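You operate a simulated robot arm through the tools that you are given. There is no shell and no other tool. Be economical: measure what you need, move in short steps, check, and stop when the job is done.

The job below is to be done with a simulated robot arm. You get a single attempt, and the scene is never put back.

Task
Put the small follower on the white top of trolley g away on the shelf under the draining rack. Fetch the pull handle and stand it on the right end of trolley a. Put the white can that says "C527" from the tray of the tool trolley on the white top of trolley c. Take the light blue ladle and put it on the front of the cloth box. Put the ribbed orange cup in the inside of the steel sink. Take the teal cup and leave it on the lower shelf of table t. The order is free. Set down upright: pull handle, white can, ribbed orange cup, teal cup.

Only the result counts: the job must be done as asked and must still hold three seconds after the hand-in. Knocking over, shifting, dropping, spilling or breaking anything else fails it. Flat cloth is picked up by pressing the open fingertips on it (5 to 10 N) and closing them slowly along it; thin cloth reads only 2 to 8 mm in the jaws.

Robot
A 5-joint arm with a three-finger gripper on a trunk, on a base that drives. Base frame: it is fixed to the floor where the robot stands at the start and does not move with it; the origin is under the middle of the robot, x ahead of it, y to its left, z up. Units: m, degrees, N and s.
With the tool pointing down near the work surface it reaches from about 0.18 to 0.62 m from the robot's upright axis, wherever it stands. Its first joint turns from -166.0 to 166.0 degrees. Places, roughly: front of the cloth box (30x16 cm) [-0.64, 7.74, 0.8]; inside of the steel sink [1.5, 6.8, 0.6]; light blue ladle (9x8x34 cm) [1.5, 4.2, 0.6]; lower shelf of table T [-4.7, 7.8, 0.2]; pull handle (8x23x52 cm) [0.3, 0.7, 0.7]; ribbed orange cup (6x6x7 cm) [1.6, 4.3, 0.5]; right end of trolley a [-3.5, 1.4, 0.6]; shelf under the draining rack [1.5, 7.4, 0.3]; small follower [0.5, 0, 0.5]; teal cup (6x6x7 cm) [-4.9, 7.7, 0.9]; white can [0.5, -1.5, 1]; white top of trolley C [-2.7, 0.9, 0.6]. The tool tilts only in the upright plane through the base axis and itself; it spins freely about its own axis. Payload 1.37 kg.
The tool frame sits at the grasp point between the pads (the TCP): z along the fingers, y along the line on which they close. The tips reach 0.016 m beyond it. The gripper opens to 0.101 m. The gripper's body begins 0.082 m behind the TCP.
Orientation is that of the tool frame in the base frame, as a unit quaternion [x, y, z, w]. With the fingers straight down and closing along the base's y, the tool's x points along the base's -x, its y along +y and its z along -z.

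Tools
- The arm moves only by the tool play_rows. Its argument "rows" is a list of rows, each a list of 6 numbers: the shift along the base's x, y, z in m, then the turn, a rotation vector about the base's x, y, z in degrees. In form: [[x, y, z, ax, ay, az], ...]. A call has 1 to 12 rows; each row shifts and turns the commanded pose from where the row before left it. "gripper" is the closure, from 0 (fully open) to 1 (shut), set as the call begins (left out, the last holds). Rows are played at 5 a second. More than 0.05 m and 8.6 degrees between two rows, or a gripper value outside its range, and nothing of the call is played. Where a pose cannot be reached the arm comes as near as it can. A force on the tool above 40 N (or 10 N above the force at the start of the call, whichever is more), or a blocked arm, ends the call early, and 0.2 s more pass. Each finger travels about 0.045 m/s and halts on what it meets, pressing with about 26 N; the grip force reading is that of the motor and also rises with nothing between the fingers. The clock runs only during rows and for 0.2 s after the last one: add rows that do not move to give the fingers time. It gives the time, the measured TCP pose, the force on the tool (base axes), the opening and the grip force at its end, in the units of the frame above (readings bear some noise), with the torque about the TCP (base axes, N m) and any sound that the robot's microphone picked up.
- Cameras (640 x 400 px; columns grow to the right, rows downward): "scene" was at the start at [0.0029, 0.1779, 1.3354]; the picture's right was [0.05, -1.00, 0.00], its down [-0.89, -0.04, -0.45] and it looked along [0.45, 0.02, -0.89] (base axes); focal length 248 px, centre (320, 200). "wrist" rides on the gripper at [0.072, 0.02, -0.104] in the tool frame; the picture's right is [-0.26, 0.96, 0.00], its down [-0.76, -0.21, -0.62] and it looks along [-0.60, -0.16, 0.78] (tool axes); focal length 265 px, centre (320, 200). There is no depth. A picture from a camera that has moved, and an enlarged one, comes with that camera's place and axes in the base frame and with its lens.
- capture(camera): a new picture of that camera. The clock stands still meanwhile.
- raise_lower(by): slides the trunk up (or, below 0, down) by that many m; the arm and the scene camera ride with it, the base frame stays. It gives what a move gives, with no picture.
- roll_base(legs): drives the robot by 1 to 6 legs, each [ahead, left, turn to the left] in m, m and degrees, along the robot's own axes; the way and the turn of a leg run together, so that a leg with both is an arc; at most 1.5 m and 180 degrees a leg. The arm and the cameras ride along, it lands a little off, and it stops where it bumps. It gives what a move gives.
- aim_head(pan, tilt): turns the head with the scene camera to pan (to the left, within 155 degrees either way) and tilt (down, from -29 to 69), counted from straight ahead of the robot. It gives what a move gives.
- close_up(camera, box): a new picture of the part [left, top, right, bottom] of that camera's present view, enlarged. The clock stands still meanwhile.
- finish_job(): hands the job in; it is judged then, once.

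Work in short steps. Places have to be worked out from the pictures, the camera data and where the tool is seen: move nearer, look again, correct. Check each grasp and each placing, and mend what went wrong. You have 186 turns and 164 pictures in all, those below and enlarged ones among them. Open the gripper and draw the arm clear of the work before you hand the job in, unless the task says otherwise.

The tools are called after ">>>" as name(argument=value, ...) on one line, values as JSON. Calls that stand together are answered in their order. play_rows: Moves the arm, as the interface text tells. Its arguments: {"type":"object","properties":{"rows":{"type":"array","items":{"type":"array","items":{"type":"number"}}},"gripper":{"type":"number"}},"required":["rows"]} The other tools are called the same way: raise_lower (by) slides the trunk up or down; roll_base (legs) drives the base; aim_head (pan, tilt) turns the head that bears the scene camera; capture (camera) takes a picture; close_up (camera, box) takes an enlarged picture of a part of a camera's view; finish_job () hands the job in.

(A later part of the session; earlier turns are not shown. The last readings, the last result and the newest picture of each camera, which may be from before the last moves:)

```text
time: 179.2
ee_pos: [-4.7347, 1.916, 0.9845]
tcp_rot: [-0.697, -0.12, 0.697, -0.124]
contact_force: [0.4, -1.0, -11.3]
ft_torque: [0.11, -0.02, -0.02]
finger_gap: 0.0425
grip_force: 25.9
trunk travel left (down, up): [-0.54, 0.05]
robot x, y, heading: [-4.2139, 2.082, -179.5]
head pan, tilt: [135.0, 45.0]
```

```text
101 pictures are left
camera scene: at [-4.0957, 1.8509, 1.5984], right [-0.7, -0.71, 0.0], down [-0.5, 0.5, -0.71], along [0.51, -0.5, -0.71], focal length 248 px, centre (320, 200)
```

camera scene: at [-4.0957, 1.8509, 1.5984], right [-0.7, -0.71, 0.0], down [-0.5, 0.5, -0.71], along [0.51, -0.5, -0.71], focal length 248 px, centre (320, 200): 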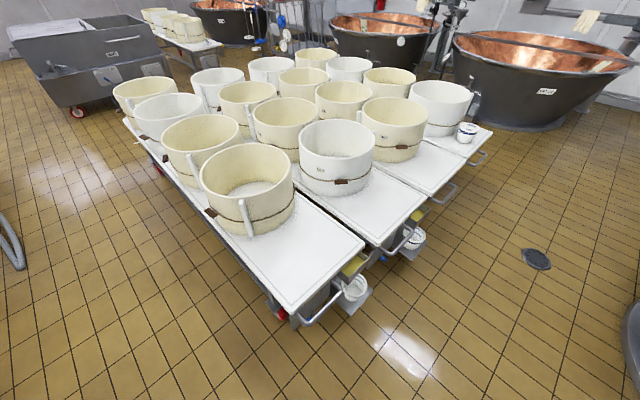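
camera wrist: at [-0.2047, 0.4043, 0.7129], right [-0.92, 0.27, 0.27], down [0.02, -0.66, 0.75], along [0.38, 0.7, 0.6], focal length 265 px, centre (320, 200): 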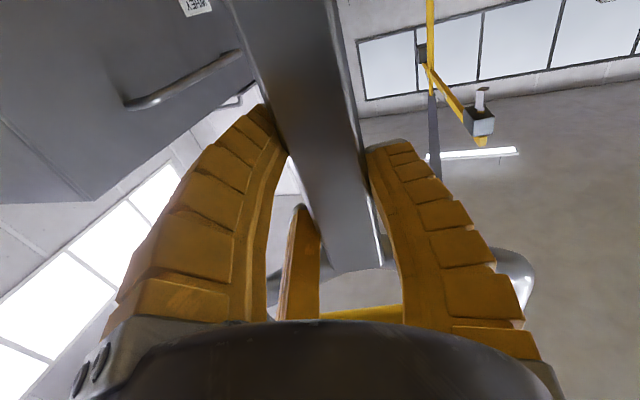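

>>> close_up(camera="scene", box=[240, 180, 440, 340])

```text
2.50 times, centred on (340, 260) of scene
camera zoom: at [-4.0957, 1.8509, 1.5984], right [-0.7, -0.71, 0.0], down [-0.5, 0.5, -0.71], along [0.51, -0.5, -0.71], focal length 620 px, centre (270, 50)
```

zoom: 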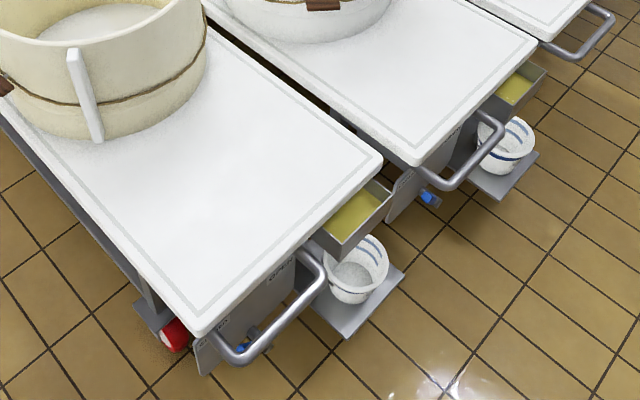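

At this end there is only a free white top (no socket), centred near (-3.55, 1.42) matching the stated place. I'll stand the handle there. Turning toward the trolley and shifting sideways.

>>> roll_base(legs=[[0, 0, 72.5], [-0.19, 0.63, 0]])

>>> aim_head(pan=18, tilt=55)

>>> capture(camera="scene")

>>> capture(camera="wrist")

```text
time: 186.0
ee_pos: [-3.549, 1.5395, 0.9841]
tcp_rot: [0.49, 0.51, -0.487, 0.513]
contact_force: [-0.4, -0.3, -11.0]
ft_torque: [0.04, 0.1, 0.04]
finger_gap: 0.0422
grip_force: 25.8
trunk travel left (down, up): [-0.54, 0.05]
robot x, y, heading: [-3.5534, 2.0836, -107.0]
head pan, tilt: [135.0, 45.0]
```

```text
time: 187.9
ee_pos: [-3.5498, 1.5392, 0.9844]
tcp_rot: [0.49, 0.51, -0.488, 0.512]
contact_force: [0.9, 0.3, -10.8]
ft_torque: [0.08, 0.11, -0.01]
finger_gap: 0.0424
grip_force: 26.2
trunk travel left (down, up): [-0.54, 0.05]
robot x, y, heading: [-3.553, 2.0864, -106.8]
head pan, tilt: [18.0, 55.0]
```

```text
99 pictures are left
camera scene: at [-3.3672, 2.0185, 1.5849], right [-1.0, -0.02, 0.0], down [-0.02, 0.82, -0.57], along [0.01, -0.57, -0.82], focal length 248 px, centre (320, 200)
```

scene: 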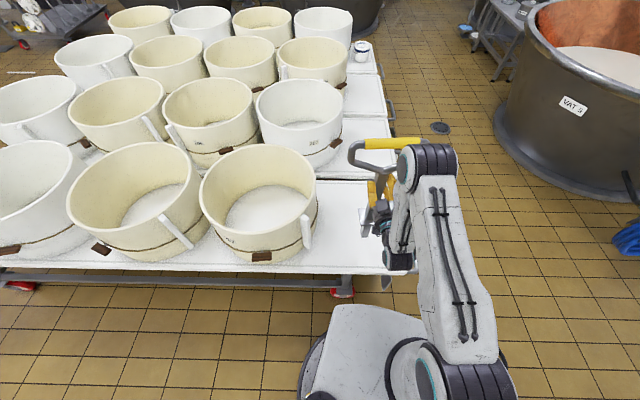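

```text
98 pictures are left
camera wrist: at [-3.5338, 1.6438, 0.9122], right [0.96, 0.04, 0.27], down [-0.24, 0.61, 0.76], along [-0.13, -0.79, 0.6], focal length 265 px, centre (320, 200)
```

wrist: 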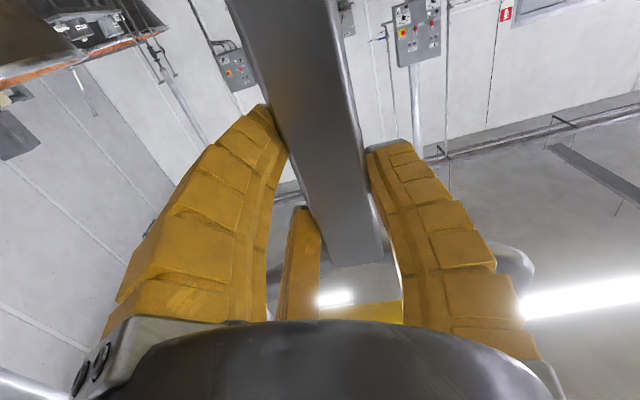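

I check the stem's verticality in a close-up before lowering.

>>> close_up(camera="scene", box=[330, 120, 450, 300])

```text
2.22 times, centred on (390, 210) of scene
camera zoom: at [-3.3672, 2.0185, 1.5849], right [-1.0, -0.02, 0.0], down [-0.02, 0.82, -0.57], along [0.01, -0.57, -0.82], focal length 551 px, centre (164, 178)
```

zoom: 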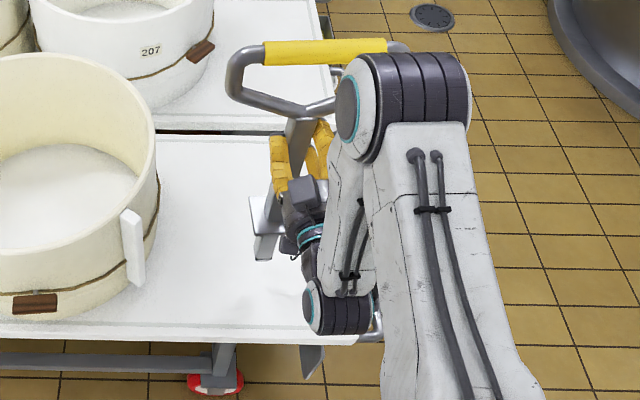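

The stem looks vertical within about 1°. I extend to y≈1.46 and lower in small steps watching the force.

>>> play_rows(rows=[[0, -0.02, 0, 0, 0, 0], [0, -0.02, 0, 0, 0, 0], [0, -0.02, 0, 0, 0, 0], [0, -0.02, -0.01, 0, 0, 0], [0, 0, -0.02, 0, 0, 0], [0, 0, -0.02, 0, 0, 0], [0, 0, -0.02, 0, 0, 0], [0, 0, -0.01, 0, 0, 0], [0, 0, 0, 0, 0, 0]])

>>> close_up(camera="scene", box=[330, 120, 450, 300])

```text
time: 189.9
ee_pos: [-3.5489, 1.4593, 0.9038]
tcp_rot: [0.491, 0.509, -0.488, 0.511]
contact_force: [0.6, 0.5, -10.5]
ft_torque: [0.07, 0.03, 0.0]
finger_gap: 0.0424
grip_force: 26.3
trunk travel left (down, up): [-0.54, 0.05]
robot x, y, heading: [-3.5512, 2.0831, -106.8]
head pan, tilt: [18.0, 55.0]
```

```text
2.22 times, centred on (390, 210) of scene
camera zoom: at [-3.3673, 2.0184, 1.5849], right [-1.0, -0.02, 0.0], down [-0.02, 0.82, -0.57], along [0.01, -0.57, -0.82], focal length 551 px, centre (164, 178)
```

zoom: 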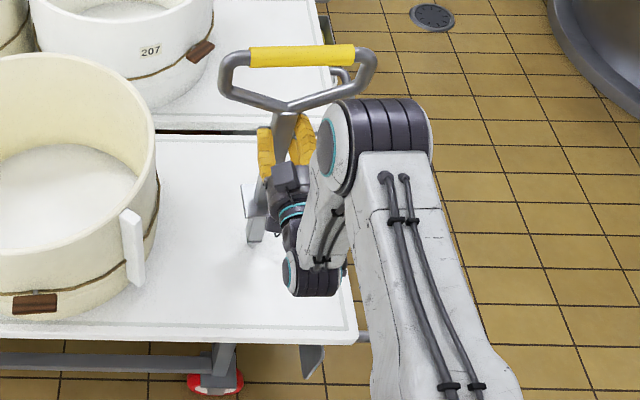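

>>> play_rows(rows=[[0, 0, -0.008, 0, 0, 0], [0, 0, -0.008, 0, 0, 0], [0, 0, -0.008, 0, 0, 0], [0, 0, -0.006, 0, 0, 0], [0, 0, 0, 0, 0, 0]])

>>> play_rows(rows=[[0, 0, -0.005, 0, 0, 0], [0, 0, -0.005, 0, 0, 0], [0, 0, 0, 0, 0, 0]])

>>> play_rows(rows=[[0, 0, -0.005, 0, 0, 0], [0, 0, -0.005, 0, 0, 0], [0, 0, 0, 0, 0, 0]])

```text
time: 191.1
ee_pos: [-3.5487, 1.4609, 0.8775]
tcp_rot: [0.488, 0.507, -0.491, 0.514]
contact_force: [0.0, 0.3, 21.1]
ft_torque: [-0.3, 0.05, 0.02]
finger_gap: 0.0428
grip_force: 25.9
trunk travel left (down, up): [-0.54, 0.05]
robot x, y, heading: [-3.5528, 2.0852, -106.8]
head pan, tilt: [18.0, 55.0]
```

```text
time: 191.9
ee_pos: [-3.5473, 1.4613, 0.8678]
tcp_rot: [0.488, 0.507, -0.491, 0.514]
contact_force: [0.7, -0.3, 19.4]
ft_torque: [-0.13, 0.16, 0.07]
finger_gap: 0.0423
grip_force: 26.4
trunk travel left (down, up): [-0.54, 0.05]
robot x, y, heading: [-3.5558, 2.0895, -106.7]
head pan, tilt: [18.0, 55.0]
```

```text
time: 192.7
ee_pos: [-3.5484, 1.4587, 0.8587]
tcp_rot: [0.489, 0.506, -0.492, 0.513]
contact_force: [-1.0, -0.3, 20.3]
ft_torque: [-0.14, 0.07, 0.05]
finger_gap: 0.0423
grip_force: 26.4
trunk travel left (down, up): [-0.54, 0.05]
robot x, y, heading: [-3.5508, 2.0859, -107.0]
head pan, tilt: [18.0, 55.0]
```

Contact found (surface z≈0.555); the grip slid slightly down the stem, pressing the foot flat. I relieve the force and look before releasing.

>>> play_rows(rows=[[0, 0, 0.002, 0, 0, 0], [0, 0, 0.0015, 0, 0, 0], [0, 0, 0, 0, 0, 0]])

>>> close_up(camera="scene", box=[330, 120, 450, 300])

```text
time: 193.5
ee_pos: [-3.5506, 1.4597, 0.8579]
tcp_rot: [0.493, 0.508, -0.489, 0.51]
contact_force: [0.0, -0.9, 6.0]
ft_torque: [-0.42, -0.12, 0.04]
finger_gap: 0.0426
grip_force: 26.1
trunk travel left (down, up): [-0.54, 0.05]
robot x, y, heading: [-3.5534, 2.0857, -106.5]
head pan, tilt: [18.0, 55.0]
```

```text
2.22 times, centred on (390, 210) of scene
camera zoom: at [-3.3672, 2.0203, 1.5849], right [-1.0, -0.02, 0.0], down [-0.02, 0.82, -0.57], along [0.01, -0.57, -0.82], focal length 551 px, centre (164, 178)
```

zoom: 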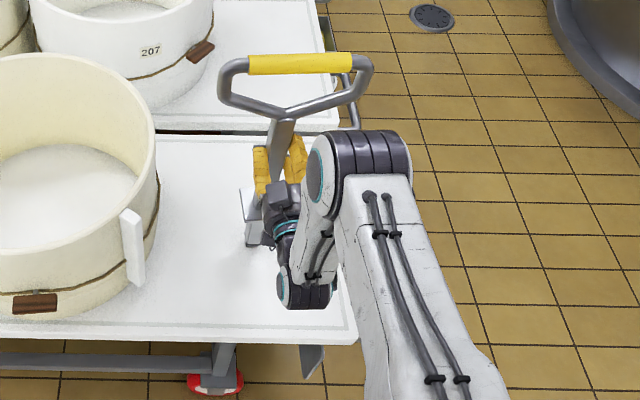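

>>> play_rows(rows=[[0, 0, 0.0012, 0, 0, 0], [0, 0, 0, 0, 0, 0], [0, 0, 0, 0, 0, 0]])

>>> play_rows(rows=[[0, 0, 0, 0, 0, 0], [0, 0, 0, 0, 0, 0]], gripper=0.54)

>>> close_up(camera="scene", box=[330, 120, 450, 300])

```text
time: 194.3
ee_pos: [-3.549, 1.4594, 0.8584]
tcp_rot: [0.492, 0.509, -0.488, 0.51]
contact_force: [-0.1, -0.2, -3.2]
ft_torque: [-0.06, 0.0, -0.03]
finger_gap: 0.0423
grip_force: 26.4
trunk travel left (down, up): [-0.54, 0.05]
robot x, y, heading: [-3.5525, 2.0862, -107.1]
head pan, tilt: [18.0, 55.0]
```

```text
time: 194.9
ee_pos: [-3.5494, 1.4589, 0.8598]
tcp_rot: [0.491, 0.508, -0.49, 0.511]
contact_force: [0.4, -0.8, 0.8]
ft_torque: [-0.01, -0.01, 0.01]
finger_gap: 0.0506
grip_force: 3.0
trunk travel left (down, up): [-0.54, 0.05]
robot x, y, heading: [-3.5506, 2.0857, -106.5]
head pan, tilt: [18.0, 55.0]
```

```text
2.22 times, centred on (390, 210) of scene
camera zoom: at [-3.3673, 2.0197, 1.585], right [-1.0, -0.02, 0.0], down [-0.02, 0.82, -0.57], along [0.01, -0.57, -0.82], focal length 551 px, centre (164, 178)
```

zoom: 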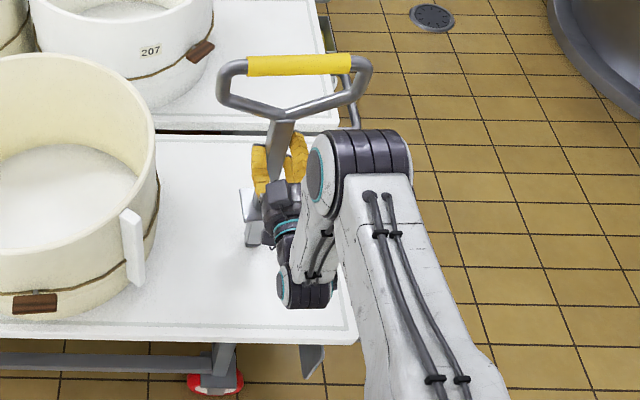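

It stands on its own. I open further and withdraw straight back.

>>> play_rows(rows=[[0, 0, 0, 0, 0, 0], [0, 0, 0, 0, 0, 0], [0, 0, 0, 0, 0, 0], [0, 0.02, 0, 0, 0, 0], [0, 0.03, 0, 0, 0, 0], [0, 0.03, 0, 0, 0, 0], [0, 0.04, 0, 0, 0, 0], [0, 0.04, 0, 0, 0, 0], [0, 0, 0, 0, 0, 0]], gripper=0.2)

>>> close_up(camera="scene", box=[330, 120, 450, 300])

```text
time: 196.9
ee_pos: [-3.5499, 1.5355, 0.8608]
tcp_rot: [0.49, 0.51, -0.488, 0.512]
contact_force: [-1.2, -0.6, -0.7]
ft_torque: [-0.01, -0.02, -0.02]
finger_gap: 0.0828
grip_force: 1.4
out of reach, approached as far as the arm can: row 7, 8
trunk travel left (down, up): [-0.54, 0.05]
robot x, y, heading: [-3.5506, 2.0849, -106.7]
head pan, tilt: [18.0, 55.0]
```

```text
2.22 times, centred on (390, 210) of scene
camera zoom: at [-3.3673, 2.0197, 1.585], right [-1.0, -0.02, 0.0], down [-0.02, 0.82, -0.57], along [0.01, -0.57, -0.82], focal length 551 px, centre (164, 178)
```

zoom: 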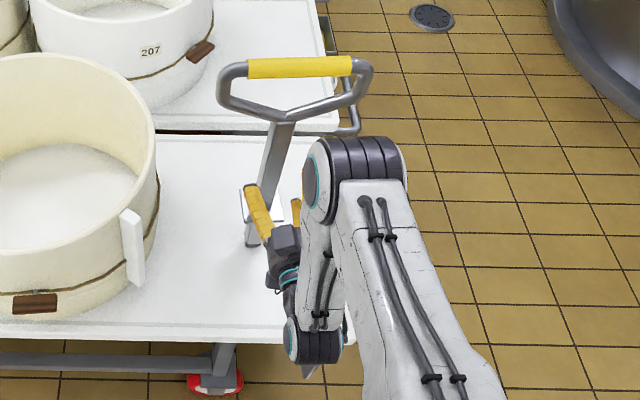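

The handle stands alone. I back the base away 0.15 m and then drive west out of the lane's tight part; next target is the white can, so I first retract.

>>> roll_base(legs=[[-0.14, -0.043, 0]])

>>> raise_lower(by=0.04)

>>> capture(camera="scene")

```text
time: 198.3
ee_pos: [-3.5485, 1.6813, 0.8615]
tcp_rot: [0.489, 0.51, -0.487, 0.513]
contact_force: [0.8, 1.0, 1.0]
ft_torque: [0.01, -0.03, -0.01]
finger_gap: 0.0828
grip_force: 1.1
trunk travel left (down, up): [-0.54, 0.05]
robot x, y, heading: [-3.5538, 2.2301, -106.6]
head pan, tilt: [18.0, 55.0]
```

```text
time: 199.1
ee_pos: [-3.5496, 1.6811, 0.9016]
tcp_rot: [0.49, 0.51, -0.487, 0.512]
contact_force: [-0.7, 0.8, -0.2]
ft_torque: [0.01, -0.02, -0.01]
finger_gap: 0.0829
grip_force: 1.6
trunk travel left (down, up): [-0.58, 0.01]
robot x, y, heading: [-3.5526, 2.2297, -106.8]
head pan, tilt: [18.0, 55.0]
```

```text
92 pictures are left
camera scene: at [-3.3683, 2.1654, 1.625], right [-1.0, -0.02, 0.0], down [-0.02, 0.82, -0.57], along [0.01, -0.57, -0.82], focal length 248 px, centre (320, 200)
```

scene: 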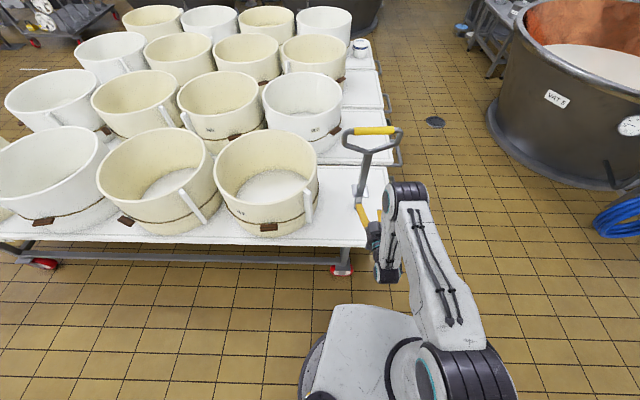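

The handle stands clear and stable. Now to the white can: I turn to +x, drive the lane back, then go down toward the tool trolley.

>>> roll_base(legs=[[0, 0, 106.8], [1.5, -0.1, 0], [1.5, 0, 0], [0.2, 0, 0], [0, -1.5, 0], [0, -0.9, 0]])

>>> aim_head(pan=-60, tilt=30)

>>> capture(camera="scene")

```text
refused: leg 2 is longer than a leg can be; nothing moved
```

```text
time: 200.6
ee_pos: [-3.5475, 1.6805, 0.9005]
tcp_rot: [0.489, 0.511, -0.487, 0.513]
contact_force: [-0.2, -0.2, -0.1]
ft_torque: [0.02, 0.0, 0.01]
finger_gap: 0.0827
grip_force: 1.8
trunk travel left (down, up): [-0.58, 0.01]
robot x, y, heading: [-3.5536, 2.2299, -106.6]
head pan, tilt: [-60.0, 30.0]
```

```text
91 pictures are left
camera scene: at [-3.4581, 2.2168, 1.661], right [-0.23, 0.97, 0.0], down [0.49, 0.12, -0.87], along [-0.84, -0.2, -0.5], focal length 248 px, centre (320, 200)
```

scene: 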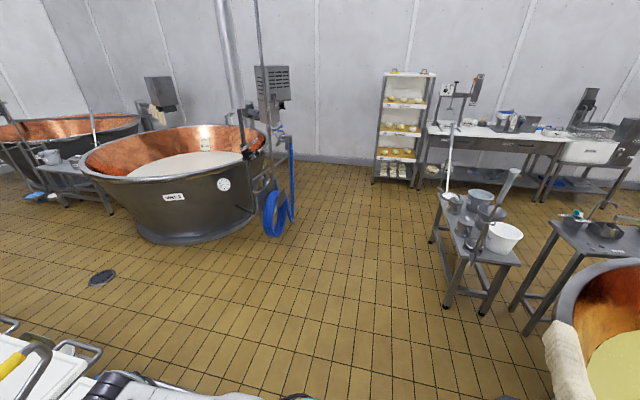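

Leg slightly too long; resending.

>>> roll_base(legs=[[0, 0, 106.8], [1.4, -0.1, 0], [1.4, 0, 0], [0.35, 0, 0], [0, -1.4, 0], [0, -1.0, 0]])

>>> capture(camera="scene")

```text
time: 231.8
ee_pos: [0.0088, -0.2169, 0.9007]
tcp_rot: [-0.104, 0.699, 0.107, 0.699]
contact_force: [0.2, 0.0, 0.5]
ft_torque: [0.02, 0.0, 0.02]
finger_gap: 0.083
grip_force: 1.9
trunk travel left (down, up): [-0.58, 0.01]
robot x, y, heading: [-0.5199, -0.3594, -2.3]
head pan, tilt: [-60.0, 30.0]
```

```text
90 pictures are left
camera scene: at [-0.5324, -0.2622, 1.661], right [-0.89, -0.46, 0.0], down [-0.23, 0.44, -0.87], along [0.4, -0.77, -0.5], focal length 248 px, centre (320, 200)
```

scene: 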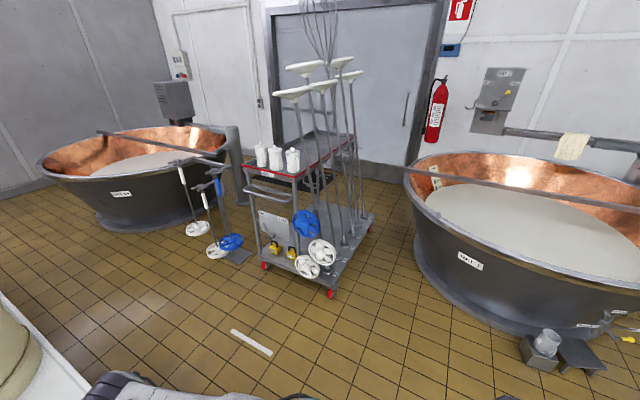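

>>> close_up(camera="scene", box=[230, 120, 360, 200])

```text
4.92 times, centred on (295, 160) of scene
camera zoom: at [-0.5324, -0.2622, 1.661], right [-0.89, -0.46, 0.0], down [-0.23, 0.44, -0.87], along [0.4, -0.77, -0.5], focal length 1221 px, centre (443, 397)
```

zoom: 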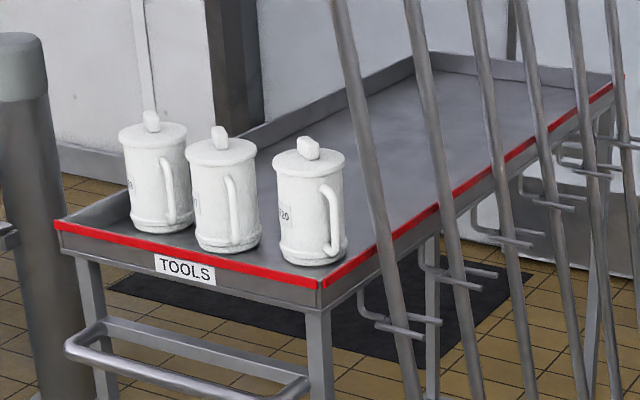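

Three white lidded cans with mug handles on the tray; the labels face right-ahead (+x). I move nearer to read them and measure.

>>> roll_base(legs=[[0, -0.5, 0], [1.15, 0, 0], [0, 0, -70]])

>>> aim_head(pan=-15, tilt=35)

>>> capture(camera="scene")

```text
time: 243.3
ee_pos: [0.925, -1.3562, 0.9016]
tcp_rot: [0.316, 0.633, -0.312, 0.634]
contact_force: [2.8, 2.5, -1.0]
ft_torque: [0.06, -0.17, -0.2]
finger_gap: 0.0825
grip_force: 1.4
trunk travel left (down, up): [-0.58, 0.01]
robot x, y, heading: [0.6078, -0.9083, -72.2]
head pan, tilt: [-60.0, 30.0]
```

```text
time: 244.4
ee_pos: [0.9259, -1.3574, 0.9004]
tcp_rot: [0.315, 0.633, -0.312, 0.634]
contact_force: [2.6, 1.8, -1.6]
ft_torque: [0.06, -0.18, -0.16]
finger_gap: 0.0825
grip_force: 0.9
trunk travel left (down, up): [-0.58, 0.01]
robot x, y, heading: [0.6069, -0.9094, -72.1]
head pan, tilt: [-15.0, 35.0]
```

```text
88 pictures are left
camera scene: at [0.7612, -0.8845, 1.6532], right [-1.0, -0.05, 0.0], down [-0.03, 0.57, -0.82], along [0.04, -0.82, -0.57], focal length 248 px, centre (320, 200)
```

scene: 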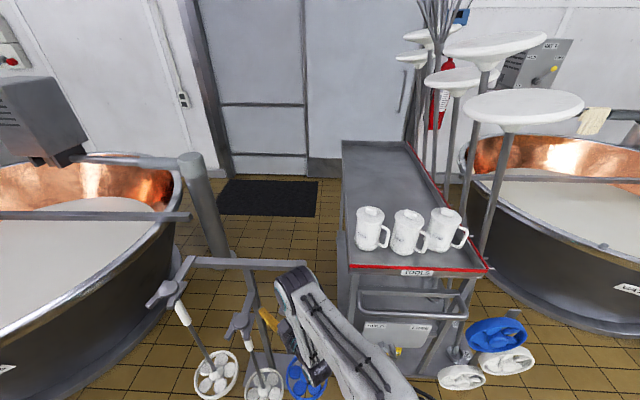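

The tool reads a light contact — the fingers touch the brush rack. I turn back left to clear and inspect.

>>> roll_base(legs=[[0, 0, 20]])

>>> close_up(camera="scene", box=[160, 200, 480, 400])

```text
time: 245.8
ee_pos: [1.0587, -1.2234, 0.9002]
tcp_rot: [0.203, 0.678, -0.199, 0.678]
contact_force: [-0.3, -0.2, -0.2]
ft_torque: [0.0, 0.0, -0.02]
finger_gap: 0.0827
grip_force: 1.2
trunk travel left (down, up): [-0.58, 0.01]
robot x, y, heading: [0.6083, -0.9052, -52.7]
head pan, tilt: [-15.0, 35.0]
```

```text
2.00 times, centred on (320, 300) of scene
camera zoom: at [0.744, -0.8342, 1.6532], right [-0.92, -0.38, 0.0], down [-0.22, 0.53, -0.82], along [0.31, -0.76, -0.57], focal length 496 px, centre (320, 0)
```

zoom: 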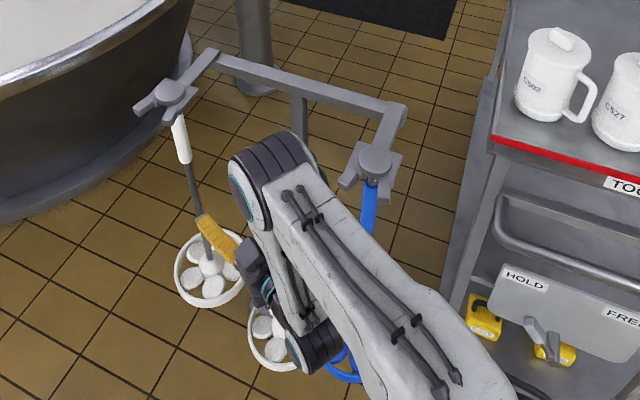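

The middle can is C527 (other: C502), standing at about (0.475, -1.535, base z≈0.99). The rack tools still hang. I back out along the arm's axis first.

>>> roll_base(legs=[[-0.3, -0.09, 0]])

>>> aim_head(pan=20, tilt=40)

>>> capture(camera="scene")

```text
time: 248.0
ee_pos: [0.802, -1.0357, 0.901]
tcp_rot: [0.204, 0.677, -0.2, 0.678]
contact_force: [0.5, 0.1, -0.4]
ft_torque: [0.02, 0.02, -0.05]
finger_gap: 0.0828
grip_force: 1.5
trunk travel left (down, up): [-0.58, 0.01]
robot x, y, heading: [0.3553, -0.72, -52.5]
head pan, tilt: [-15.0, 35.0]
```

```text
time: 249.0
ee_pos: [0.8015, -1.0376, 0.9005]
tcp_rot: [0.203, 0.677, -0.2, 0.678]
contact_force: [0.9, -1.0, -0.3]
ft_torque: [-0.01, -0.01, -0.03]
finger_gap: 0.0831
grip_force: 1.2
trunk travel left (down, up): [-0.58, 0.01]
robot x, y, heading: [0.3503, -0.7221, -52.7]
head pan, tilt: [20.0, 40.0]
```

```text
86 pictures are left
camera scene: at [0.5268, -0.6122, 1.6457], right [-0.54, -0.84, 0.0], down [-0.54, 0.35, -0.77], along [0.65, -0.41, -0.64], focal length 248 px, centre (320, 200)
```

scene: 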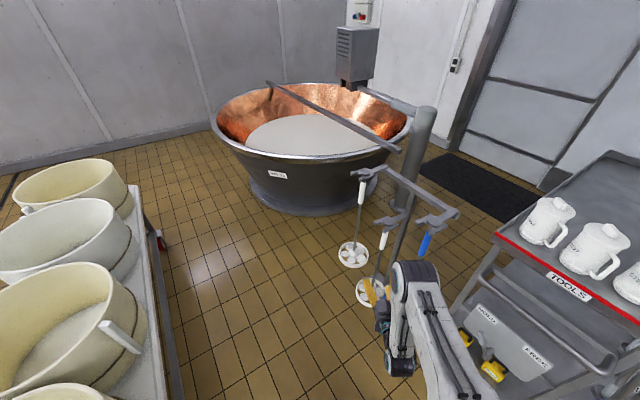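

The rack looks undisturbed. Now I untilt the tool to point down while rising, clear of everything.

>>> play_rows(rows=[[-0.01, 0.007, 0.02, 4.88, 6.96, 0], [-0.01, 0.007, 0.03, 4.88, 6.96, 0], [-0.01, 0.007, 0.03, 4.88, 6.96, 0], [-0.01, 0.007, 0.03, 4.88, 6.96, 0], [-0.01, 0.007, 0.03, 4.88, 6.96, 0], [-0.01, 0.007, 0.03, 4.88, 6.96, 0], [0, 0, 0.02, 4.88, 6.96, 0], [0, 0, 0.02, 4.88, 6.96, 0], [0, 0, 0.02, 4.88, 6.96, 0], [0, 0, 0, 4.88, 6.96, 0], [0, 0, 0, 2.5, 3.5, 0], [0, 0, 0, 0, 0, 0]], gripper=0)

```text
time: 251.6
ee_pos: [0.7486, -0.985, 1.1312]
tcp_rot: [0.303, 0.953, -0.001, 0.006]
contact_force: [-0.4, -0.6, 0.4]
ft_torque: [0.03, -0.01, -0.02]
finger_gap: 0.1006
grip_force: 0.1
out of reach, approached as far as the arm can: row 8, 9
trunk travel left (down, up): [-0.58, 0.01]
robot x, y, heading: [0.3535, -0.7229, -52.7]
head pan, tilt: [20.0, 40.0]
```

>>> play_rows(rows=[[0, 0, 0.03, 0, 0, 0], [0, 0, 0.03, 0, 0, 0], [0, 0, 0.03, 0, 0, 0], [0, 0, 0.03, 0, 0, 0], [0, 0, 0, 0, 0, 0]])

>>> roll_base(legs=[[0, 0, -56.5]])

>>> aim_head(pan=15, tilt=40)

>>> capture(camera="scene")

```text
time: 252.8
ee_pos: [0.7476, -0.9859, 1.2508]
tcp_rot: [0.304, 0.953, -0.002, 0.006]
contact_force: [0.5, -0.2, -1.0]
ft_torque: [0.02, -0.01, 0.01]
finger_gap: 0.1007
grip_force: 0.1
trunk travel left (down, up): [-0.58, 0.01]
robot x, y, heading: [0.354, -0.7223, -52.6]
head pan, tilt: [20.0, 40.0]
```

```text
time: 255.6
ee_pos: [0.3607, -1.1967, 1.25]
tcp_rot: [0.71, 0.704, -0.004, 0.006]
contact_force: [0.0, -0.3, 0.3]
ft_torque: [-0.01, 0.0, -0.02]
finger_gap: 0.1006
grip_force: 0.1
trunk travel left (down, up): [-0.58, 0.01]
robot x, y, heading: [0.3533, -0.7202, -107.8]
head pan, tilt: [20.0, 40.0]
```

```text
time: 256.3
ee_pos: [0.3604, -1.1971, 1.2492]
tcp_rot: [0.711, 0.704, -0.004, 0.005]
contact_force: [0.3, 0.0, -0.8]
ft_torque: [0.01, 0.01, -0.02]
finger_gap: 0.1006
grip_force: 0.0
trunk travel left (down, up): [-0.58, 0.01]
robot x, y, heading: [0.3531, -0.7201, -108.0]
head pan, tilt: [15.0, 40.0]
```

```text
85 pictures are left
camera scene: at [0.5338, -0.802, 1.6456], right [-1.0, 0.05, 0.0], down [0.03, 0.64, -0.77], along [-0.04, -0.77, -0.64], focal length 248 px, centre (320, 200)
```

scene: 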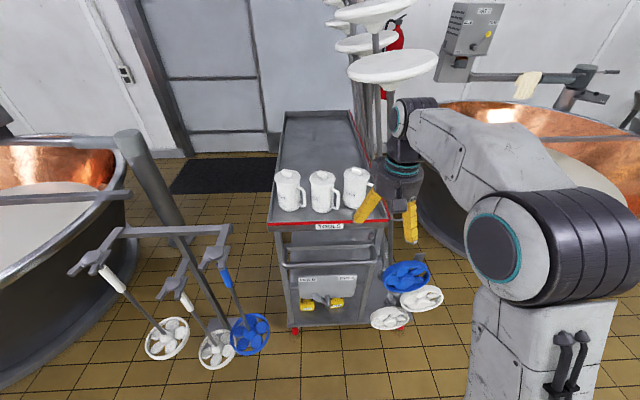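

The tall disc tools stand beside the tray on the -x side, so I approach from the +x side: robot to about (0.55, -0.97), with tips above can tops.

>>> roll_base(legs=[[0.177, 0.265, 0]])

>>> capture(camera="wrist")

>>> capture(camera="scene")

```text
time: 258.4
ee_pos: [0.5597, -1.445, 1.2502]
tcp_rot: [0.711, 0.704, -0.004, 0.005]
contact_force: [-0.3, -0.5, -0.9]
ft_torque: [0.07, 0.01, -0.01]
finger_gap: 0.1005
grip_force: 0.1
trunk travel left (down, up): [-0.58, 0.01]
robot x, y, heading: [0.5532, -0.9662, -107.8]
head pan, tilt: [15.0, 40.0]
```

```text
84 pictures are left
camera wrist: at [0.5811, -1.3725, 1.3531], right [0.96, -0.27, 0.0], down [-0.22, -0.75, 0.63], along [-0.17, -0.61, -0.78], focal length 265 px, centre (320, 200)
```

wrist: 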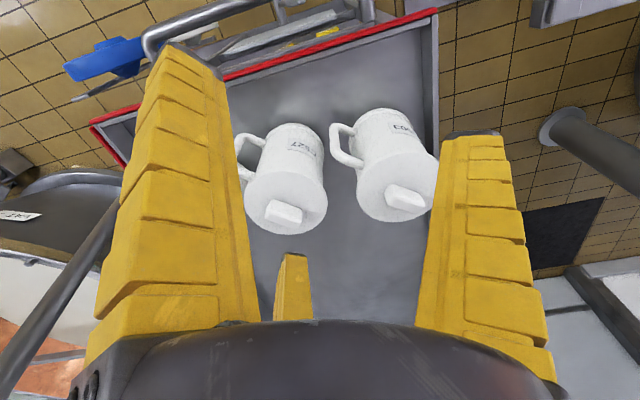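

```text
83 pictures are left
camera scene: at [0.7344, -1.0512, 1.6455], right [-1.0, 0.05, 0.0], down [0.03, 0.64, -0.77], along [-0.04, -0.76, -0.64], focal length 248 px, centre (320, 200)
```

scene: 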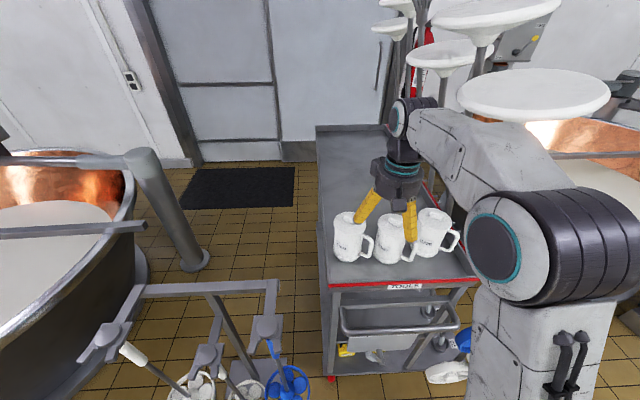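

Wrist view confirms the left one reads C527, centred at about (0.503, -1.533), diameter ≈0.088. I spin the tool +83° so the three fingers drop between handles and neighbours, and centre above it.

>>> play_rows(rows=[[-0.005, -0.008, 0, 0, 0, 8.3], [-0.006, -0.009, 0, 0, 0, 8.3], [-0.006, -0.009, 0, 0, 0, 8.3], [-0.006, -0.009, 0, 0, 0, 8.3], [-0.006, -0.009, 0, 0, 0, 8.3], [-0.006, -0.009, 0, 0, 0, 8.3], [-0.006, -0.009, 0, 0, 0, 8.3], [-0.006, -0.009, 0, 0, 0, 8.3], [-0.006, -0.009, 0, 0, 0, 8.3], [-0.004, -0.008, 0, 0, 0, 8.3], [0, 0, 0, 0, 0, 0]])

>>> capture(camera="wrist")

>>> close_up(camera="scene", box=[310, 90, 490, 290])

```text
time: 260.8
ee_pos: [0.5034, -1.5337, 1.25]
tcp_rot: [0.066, 0.998, -0.001, -0.001]
contact_force: [-0.6, 0.3, 0.6]
ft_torque: [0.0, 0.03, 0.01]
finger_gap: 0.1007
grip_force: 0.0
trunk travel left (down, up): [-0.58, 0.01]
robot x, y, heading: [0.5519, -0.9712, -107.6]
head pan, tilt: [15.0, 40.0]
```

```text
82 pictures are left
camera wrist: at [0.4336, -1.5041, 1.3539], right [0.39, 0.92, 0.0], down [0.72, -0.3, 0.62], along [0.57, -0.24, -0.78], focal length 265 px, centre (320, 200)
```

wrist: 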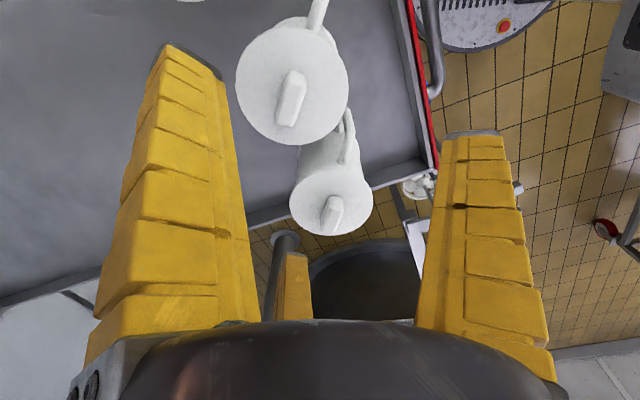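

```text
2.00 times, centred on (400, 190) of scene
camera zoom: at [0.7338, -1.0502, 1.6457], right [-1.0, 0.05, 0.0], down [0.03, 0.64, -0.77], along [-0.04, -0.77, -0.64], focal length 496 px, centre (160, 220)
```

zoom: 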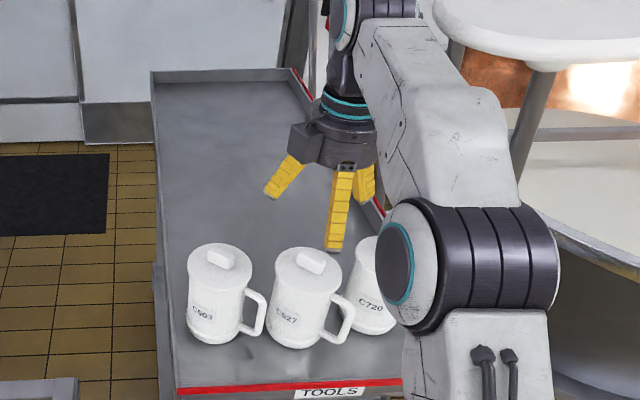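

Combining three views, the lid top is at z≈1.115, centre (0.485, -1.553), lid ≈0.097 wide; the three fingers open to ≈0.12 around. I recentre and lower to just above the lid for a check.

>>> play_rows(rows=[[-0.018, -0.019, 0, 0, 0, 0], [0, 0, -0.04, 0, 0, 0], [0, 0, -0.03, 0, 0, 0], [0, 0, -0.02, 0, 0, 0], [0, 0, 0, 0, 0, 0]])

>>> capture(camera="wrist")

>>> close_up(camera="scene", box=[310, 90, 490, 290])

```text
time: 262.0
ee_pos: [0.4844, -1.5481, 1.1555]
tcp_rot: [0.066, 0.998, 0.0, 0.001]
contact_force: [-1.7, 0.0, -0.4]
ft_torque: [-0.02, -0.01, -0.01]
finger_gap: 0.1008
grip_force: 0.0
out of reach, approached as far as the arm can: row 1
trunk travel left (down, up): [-0.58, 0.01]
robot x, y, heading: [0.551, -0.9661, -107.8]
head pan, tilt: [15.0, 40.0]
```

```text
80 pictures are left
camera wrist: at [0.4165, -1.5188, 1.2603], right [0.39, 0.92, 0.0], down [0.72, -0.31, 0.62], along [0.57, -0.24, -0.78], focal length 265 px, centre (320, 200)
```

wrist: 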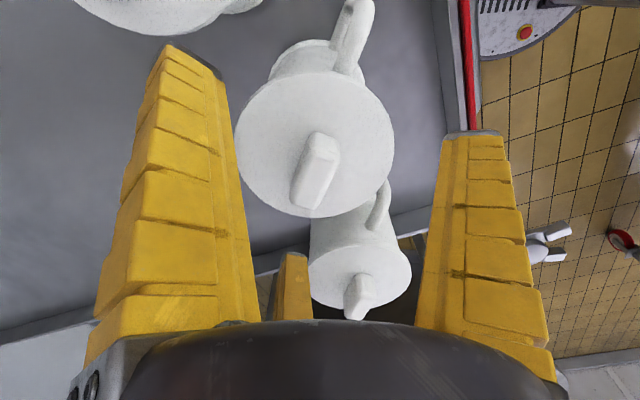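

```text
2.00 times, centred on (400, 190) of scene
camera zoom: at [0.7337, -1.0503, 1.6457], right [-1.0, 0.05, 0.0], down [0.03, 0.64, -0.77], along [-0.04, -0.77, -0.64], focal length 496 px, centre (160, 220)
```

zoom: 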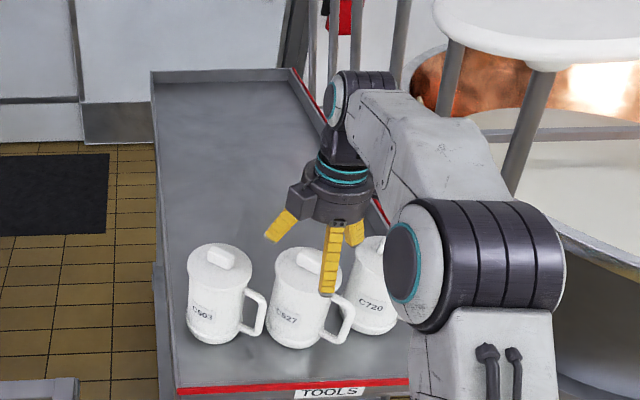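

Well centred. I lower around the can to z≈1.08 and watch forces.

>>> play_rows(rows=[[0.002, -0.004, -0.02, 0, 0, 0], [0, 0, -0.015, 0, 0, 0], [0, 0, -0.015, 0, 0, 0], [0, 0, -0.015, 0, 0, 0], [0, 0, -0.01, 0, 0, 0], [0, 0, 0, 0, 0, 0]])

>>> close_up(camera="scene", box=[310, 90, 490, 290])

```text
time: 263.4
ee_pos: [0.4871, -1.5492, 1.0827]
tcp_rot: [0.067, 0.998, -0.001, 0.0]
contact_force: [0.4, -5.1, 16.9]
ft_torque: [0.11, 0.04, 0.01]
finger_gap: 0.1059
grip_force: 3.3
trunk travel left (down, up): [-0.58, 0.01]
robot x, y, heading: [0.5511, -0.9702, -107.6]
head pan, tilt: [15.0, 40.0]
```

```text
2.00 times, centred on (400, 190) of scene
camera zoom: at [0.734, -1.0495, 1.6457], right [-1.0, 0.05, 0.0], down [0.03, 0.64, -0.77], along [-0.04, -0.77, -0.64], focal length 496 px, centre (160, 220)
```

zoom: 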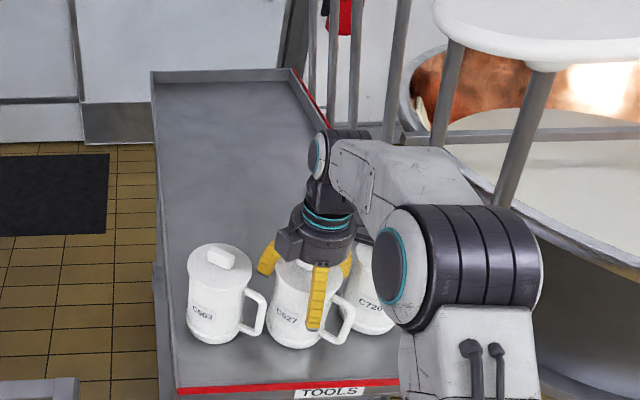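

The fingers are snugly around the can. I close.

>>> play_rows(rows=[[0, 0, 0, 0, 0, 0], [0, 0, 0, 0, 0, 0], [0, 0, 0, 0, 0, 0], [0, 0, 0, 0, 0, 0]], gripper=1)

>>> play_rows(rows=[[0, 0, 0.01, 0, 0, 0], [0, 0, 0.01, 0, 0, 0], [0, 0, 0.01, 0, 0, 0], [0, 0, 0, 0, 0, 0]])

>>> close_up(camera="scene", box=[310, 90, 490, 290])

```text
time: 264.4
ee_pos: [0.4874, -1.5504, 1.0822]
tcp_rot: [0.066, 0.998, 0.0, 0.0]
contact_force: [-0.1, -4.1, 9.8]
ft_torque: [0.01, -0.08, -0.01]
finger_gap: 0.0955
grip_force: 26.1
trunk travel left (down, up): [-0.58, 0.01]
robot x, y, heading: [0.5503, -0.9663, -107.9]
head pan, tilt: [15.0, 40.0]
```

```text
time: 265.4
ee_pos: [0.4866, -1.5505, 1.1141]
tcp_rot: [0.066, 0.998, 0.001, 0.001]
contact_force: [-0.2, -0.4, -1.7]
ft_torque: [0.01, -0.03, -0.02]
finger_gap: 0.0956
grip_force: 25.8
trunk travel left (down, up): [-0.58, 0.01]
robot x, y, heading: [0.5532, -0.9662, -107.8]
head pan, tilt: [15.0, 40.0]
```

```text
2.00 times, centred on (400, 190) of scene
camera zoom: at [0.7337, -1.0507, 1.6456], right [-1.0, 0.05, 0.0], down [0.03, 0.64, -0.77], along [-0.04, -0.76, -0.64], focal length 496 px, centre (160, 220)
```

zoom: 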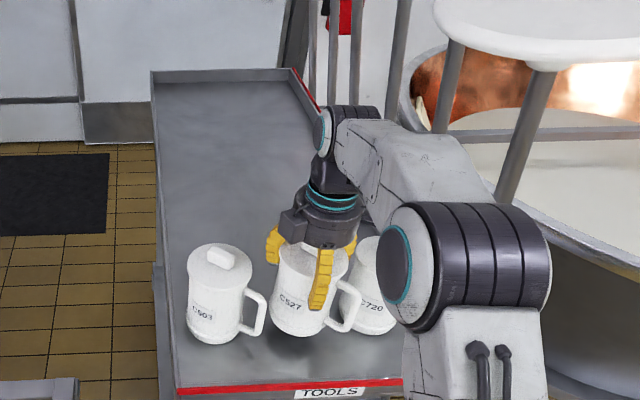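

Lifted (≈2 N, gap steady). I raise it clear and drive round to the label end of trolley C.

>>> play_rows(rows=[[0, 0, 0.02, 0, 0, 0], [0, 0, 0.03, 0, 0, 0], [0, 0, 0.03, 0, 0, 0], [0, 0.01, 0.03, 0, 0, 0], [0, 0.02, 0, 0, 0, 0], [0, 0.03, 0, 0, 0, 0], [0, 0.03, 0, 0, 0, 0], [0, 0, 0, 0, 0, 0]])

>>> roll_base(legs=[[-0.19, -0.062, 0], [0, 0, -72], [1.2, 0, 0], [0, -1.4, 0], [0, -0.2, 0]])

>>> aim_head(pan=0, tilt=40)

>>> capture(camera="scene")

```text
time: 267.2
ee_pos: [0.4876, -1.4607, 1.2223]
tcp_rot: [0.066, 0.998, 0.0, 0.0]
contact_force: [0.3, -1.0, -1.8]
ft_torque: [-0.01, 0.01, -0.03]
finger_gap: 0.0954
grip_force: 26.1
trunk travel left (down, up): [-0.58, 0.01]
robot x, y, heading: [0.5544, -0.9675, -107.4]
head pan, tilt: [15.0, 40.0]
```

```text
time: 285.3
ee_pos: [-1.1723, 0.6974, 1.2232]
tcp_rot: [0.634, 0.773, 0.0, 0.0]
contact_force: [0.0, 0.2, -2.1]
ft_torque: [-0.06, 0.0, -0.01]
finger_gap: 0.0953
grip_force: 26.1
trunk travel left (down, up): [-0.58, 0.01]
robot x, y, heading: [-0.686, 0.7908, -179.0]
head pan, tilt: [15.0, 40.0]
```

```text
time: 286.1
ee_pos: [-1.1712, 0.696, 1.2215]
tcp_rot: [0.633, 0.774, 0.001, 0.001]
contact_force: [-0.1, -0.7, -1.4]
ft_torque: [-0.01, 0.01, -0.01]
finger_gap: 0.0953
grip_force: 26.0
trunk travel left (down, up): [-0.58, 0.01]
robot x, y, heading: [-0.683, 0.7981, -178.8]
head pan, tilt: [0.0, 40.0]
```

```text
76 pictures are left
camera scene: at [-0.7076, 0.6189, 1.6457], right [-0.02, 1.0, 0.0], down [0.64, 0.01, -0.77], along [-0.77, -0.02, -0.64], focal length 248 px, centre (320, 200)
```

scene: 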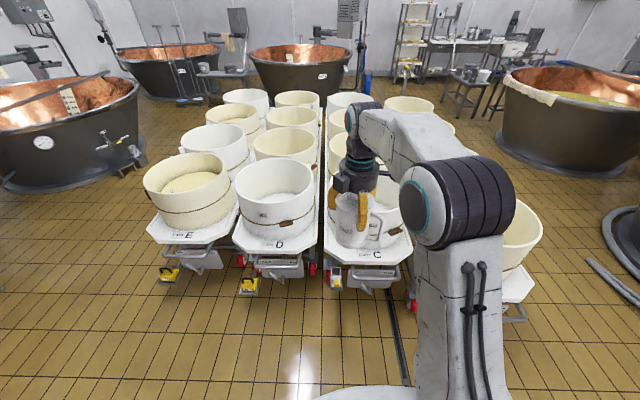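

>>> close_up(camera="scene", box=[310, 180, 430, 290])

```text
3.64 times, centred on (370, 235) of scene
camera zoom: at [-0.7076, 0.6189, 1.6457], right [-0.02, 1.0, 0.0], down [0.64, 0.01, -0.77], along [-0.77, -0.02, -0.64], focal length 902 px, centre (138, 73)
```

zoom: 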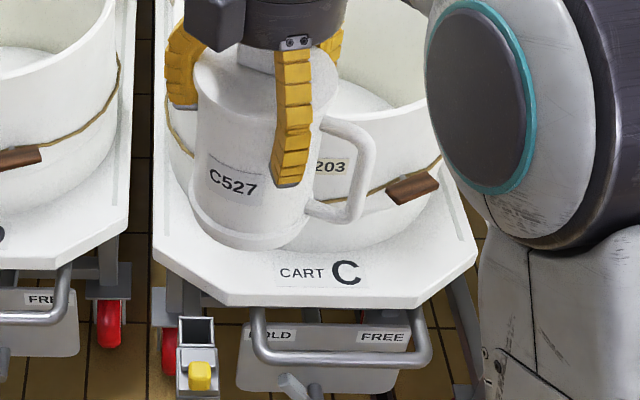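

Only about 10 cm is free at C's label end, too tight beside the mould. The far (west) end of C has ample free white top, so I drive there via the lane.

>>> roll_base(legs=[[0, -1.31, 0], [1.4, 0, -1], [1.4, 0, 0], [0.93, 0, 0], [0, 0, 179]])

>>> aim_head(pan=-30, tilt=35)

>>> capture(camera="scene")

```text
time: 318.0
ee_pos: [-3.9852, 2.2389, 1.2227]
tcp_rot: [0.793, -0.609, -0.001, 0.0]
contact_force: [-0.4, -0.4, -1.5]
ft_torque: [0.02, -0.02, 0.02]
finger_gap: 0.0955
grip_force: 26.3
trunk travel left (down, up): [-0.58, 0.01]
robot x, y, heading: [-4.4655, 2.108, 4.8]
head pan, tilt: [0.0, 40.0]
```

```text
time: 318.9
ee_pos: [-3.984, 2.24, 1.2219]
tcp_rot: [0.793, -0.61, -0.001, 0.0]
contact_force: [-0.2, 0.2, -2.2]
ft_torque: [-0.01, -0.01, -0.02]
finger_gap: 0.0954
grip_force: 25.5
trunk travel left (down, up): [-0.58, 0.01]
robot x, y, heading: [-4.4614, 2.111, 4.7]
head pan, tilt: [-30.0, 35.0]
```

```text
74 pictures are left
camera scene: at [-4.4578, 2.2407, 1.6532], right [-0.43, -0.9, 0.0], down [-0.52, 0.24, -0.82], along [0.74, -0.35, -0.57], focal length 248 px, centre (320, 200)
```

scene: 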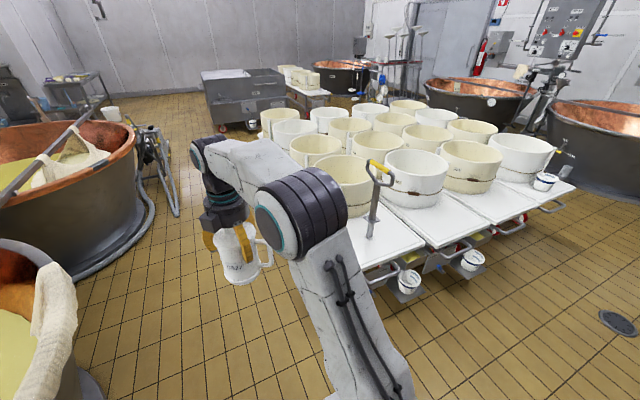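

The handle still stands. I strafe south past the trolley ends.

>>> roll_base(legs=[[0, -1.05, 0], [0, -0.28, -4.5], [0.06, 0, 0]])

>>> aim_head(pan=0, tilt=50)

>>> capture(camera="scene")

```text
time: 326.4
ee_pos: [-3.819, 0.8719, 1.2215]
tcp_rot: [0.769, -0.639, 0.0, 0.0]
contact_force: [0.7, 0.3, -2.7]
ft_torque: [0.02, 0.03, -0.01]
finger_gap: 0.0947
grip_force: 25.8
trunk travel left (down, up): [-0.58, 0.01]
robot x, y, heading: [-4.3124, 0.7791, 0.3]
head pan, tilt: [-30.0, 35.0]
heard: snap
```

```text
time: 327.4
ee_pos: [-3.8199, 0.8704, 1.2208]
tcp_rot: [0.769, -0.639, -0.001, 0.0]
contact_force: [0.1, 0.1, -1.4]
ft_torque: [0.0, -0.02, 0.02]
finger_gap: 0.0947
grip_force: 26.3
trunk travel left (down, up): [-0.58, 0.01]
robot x, y, heading: [-4.3092, 0.7793, 0.2]
head pan, tilt: [0.0, 50.0]
```

```text
73 pictures are left
camera scene: at [-4.2919, 0.9539, 1.6315], right [0.0, -1.0, 0.0], down [-0.77, 0.0, -0.64], along [0.64, 0.0, -0.77], focal length 248 px, centre (320, 200)
```

scene: 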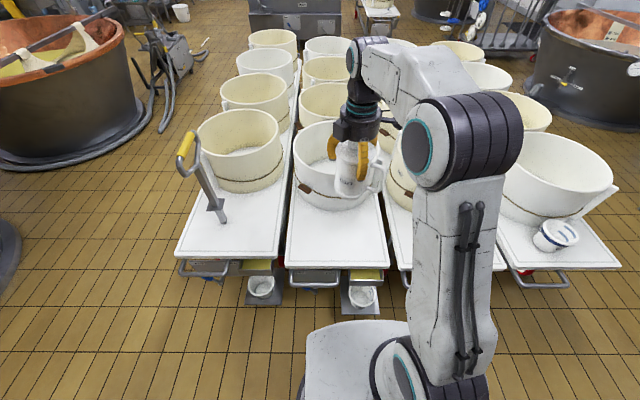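

A "snap" was heard; the gap changed by under 1 mm. I inspect the can and surroundings.

>>> close_up(camera="scene", box=[270, 90, 420, 310])

>>> capture(camera="wrist")

```text
1.82 times, centred on (345, 200) of scene
camera zoom: at [-4.2919, 0.9539, 1.6315], right [0.0, -1.0, 0.0], down [-0.77, 0.0, -0.64], along [0.64, 0.0, -0.77], focal length 451 px, centre (274, 200)
```

zoom: 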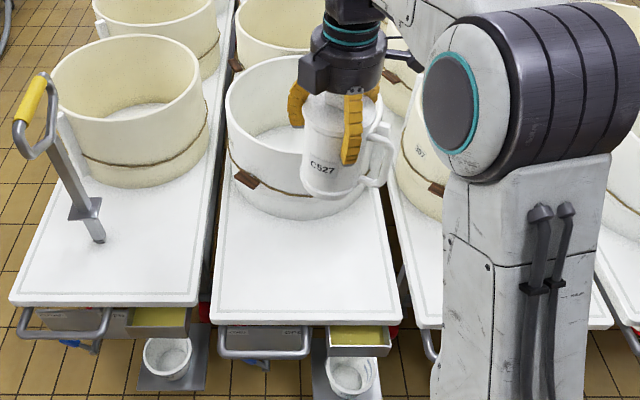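

```text
71 pictures are left
camera wrist: at [-3.8265, 0.7966, 1.3263], right [-1.0, 0.09, 0.0], down [0.07, 0.78, 0.62], along [0.05, 0.62, -0.78], focal length 265 px, centre (320, 200)
```

wrist: 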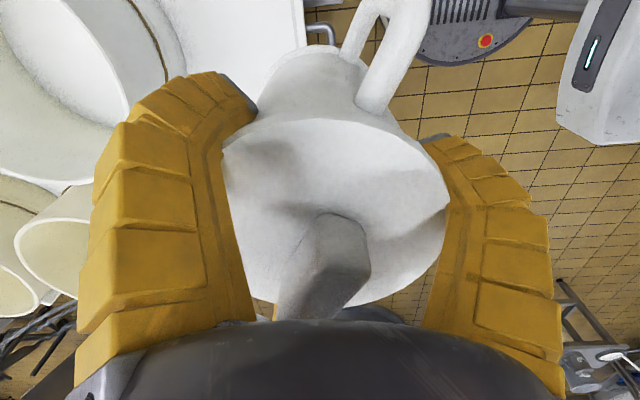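

The can looks intact and well held, and nothing nearby is disturbed. I extend to x≈-3.70 and lower with the trunk.

>>> play_rows(rows=[[0.03, 0, 0, 0, 0, 0], [0.03, 0, 0, 0, 0, 0], [0.03, 0, 0, 0, 0, 0], [0.03, 0, 0, 0, 0, 0], [0, 0, 0, 0, 0, 0]])

>>> raise_lower(by=-0.46)

>>> capture(camera="scene")

```text
time: 328.6
ee_pos: [-3.7149, 0.869, 1.2162]
tcp_rot: [0.768, -0.64, -0.001, 0.001]
contact_force: [0.5, 0.3, -1.9]
ft_torque: [0.05, 0.04, 0.02]
finger_gap: 0.0947
grip_force: 26.2
out of reach, approached as far as the arm can: row 4
trunk travel left (down, up): [-0.58, 0.01]
robot x, y, heading: [-4.3085, 0.7789, 0.3]
head pan, tilt: [0.0, 50.0]
```

```text
refused: -0.46 is not a number from -0.4 to 0.4
```

```text
70 pictures are left
camera scene: at [-4.2912, 0.9542, 1.6314], right [0.0, -1.0, 0.0], down [-0.77, 0.0, -0.64], along [0.64, 0.0, -0.77], focal length 248 px, centre (320, 200)
```

scene: 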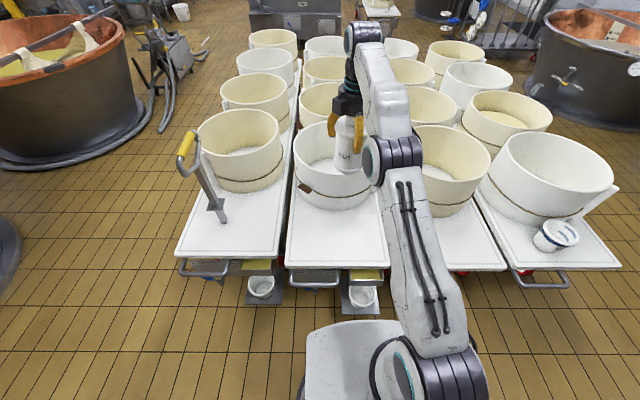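

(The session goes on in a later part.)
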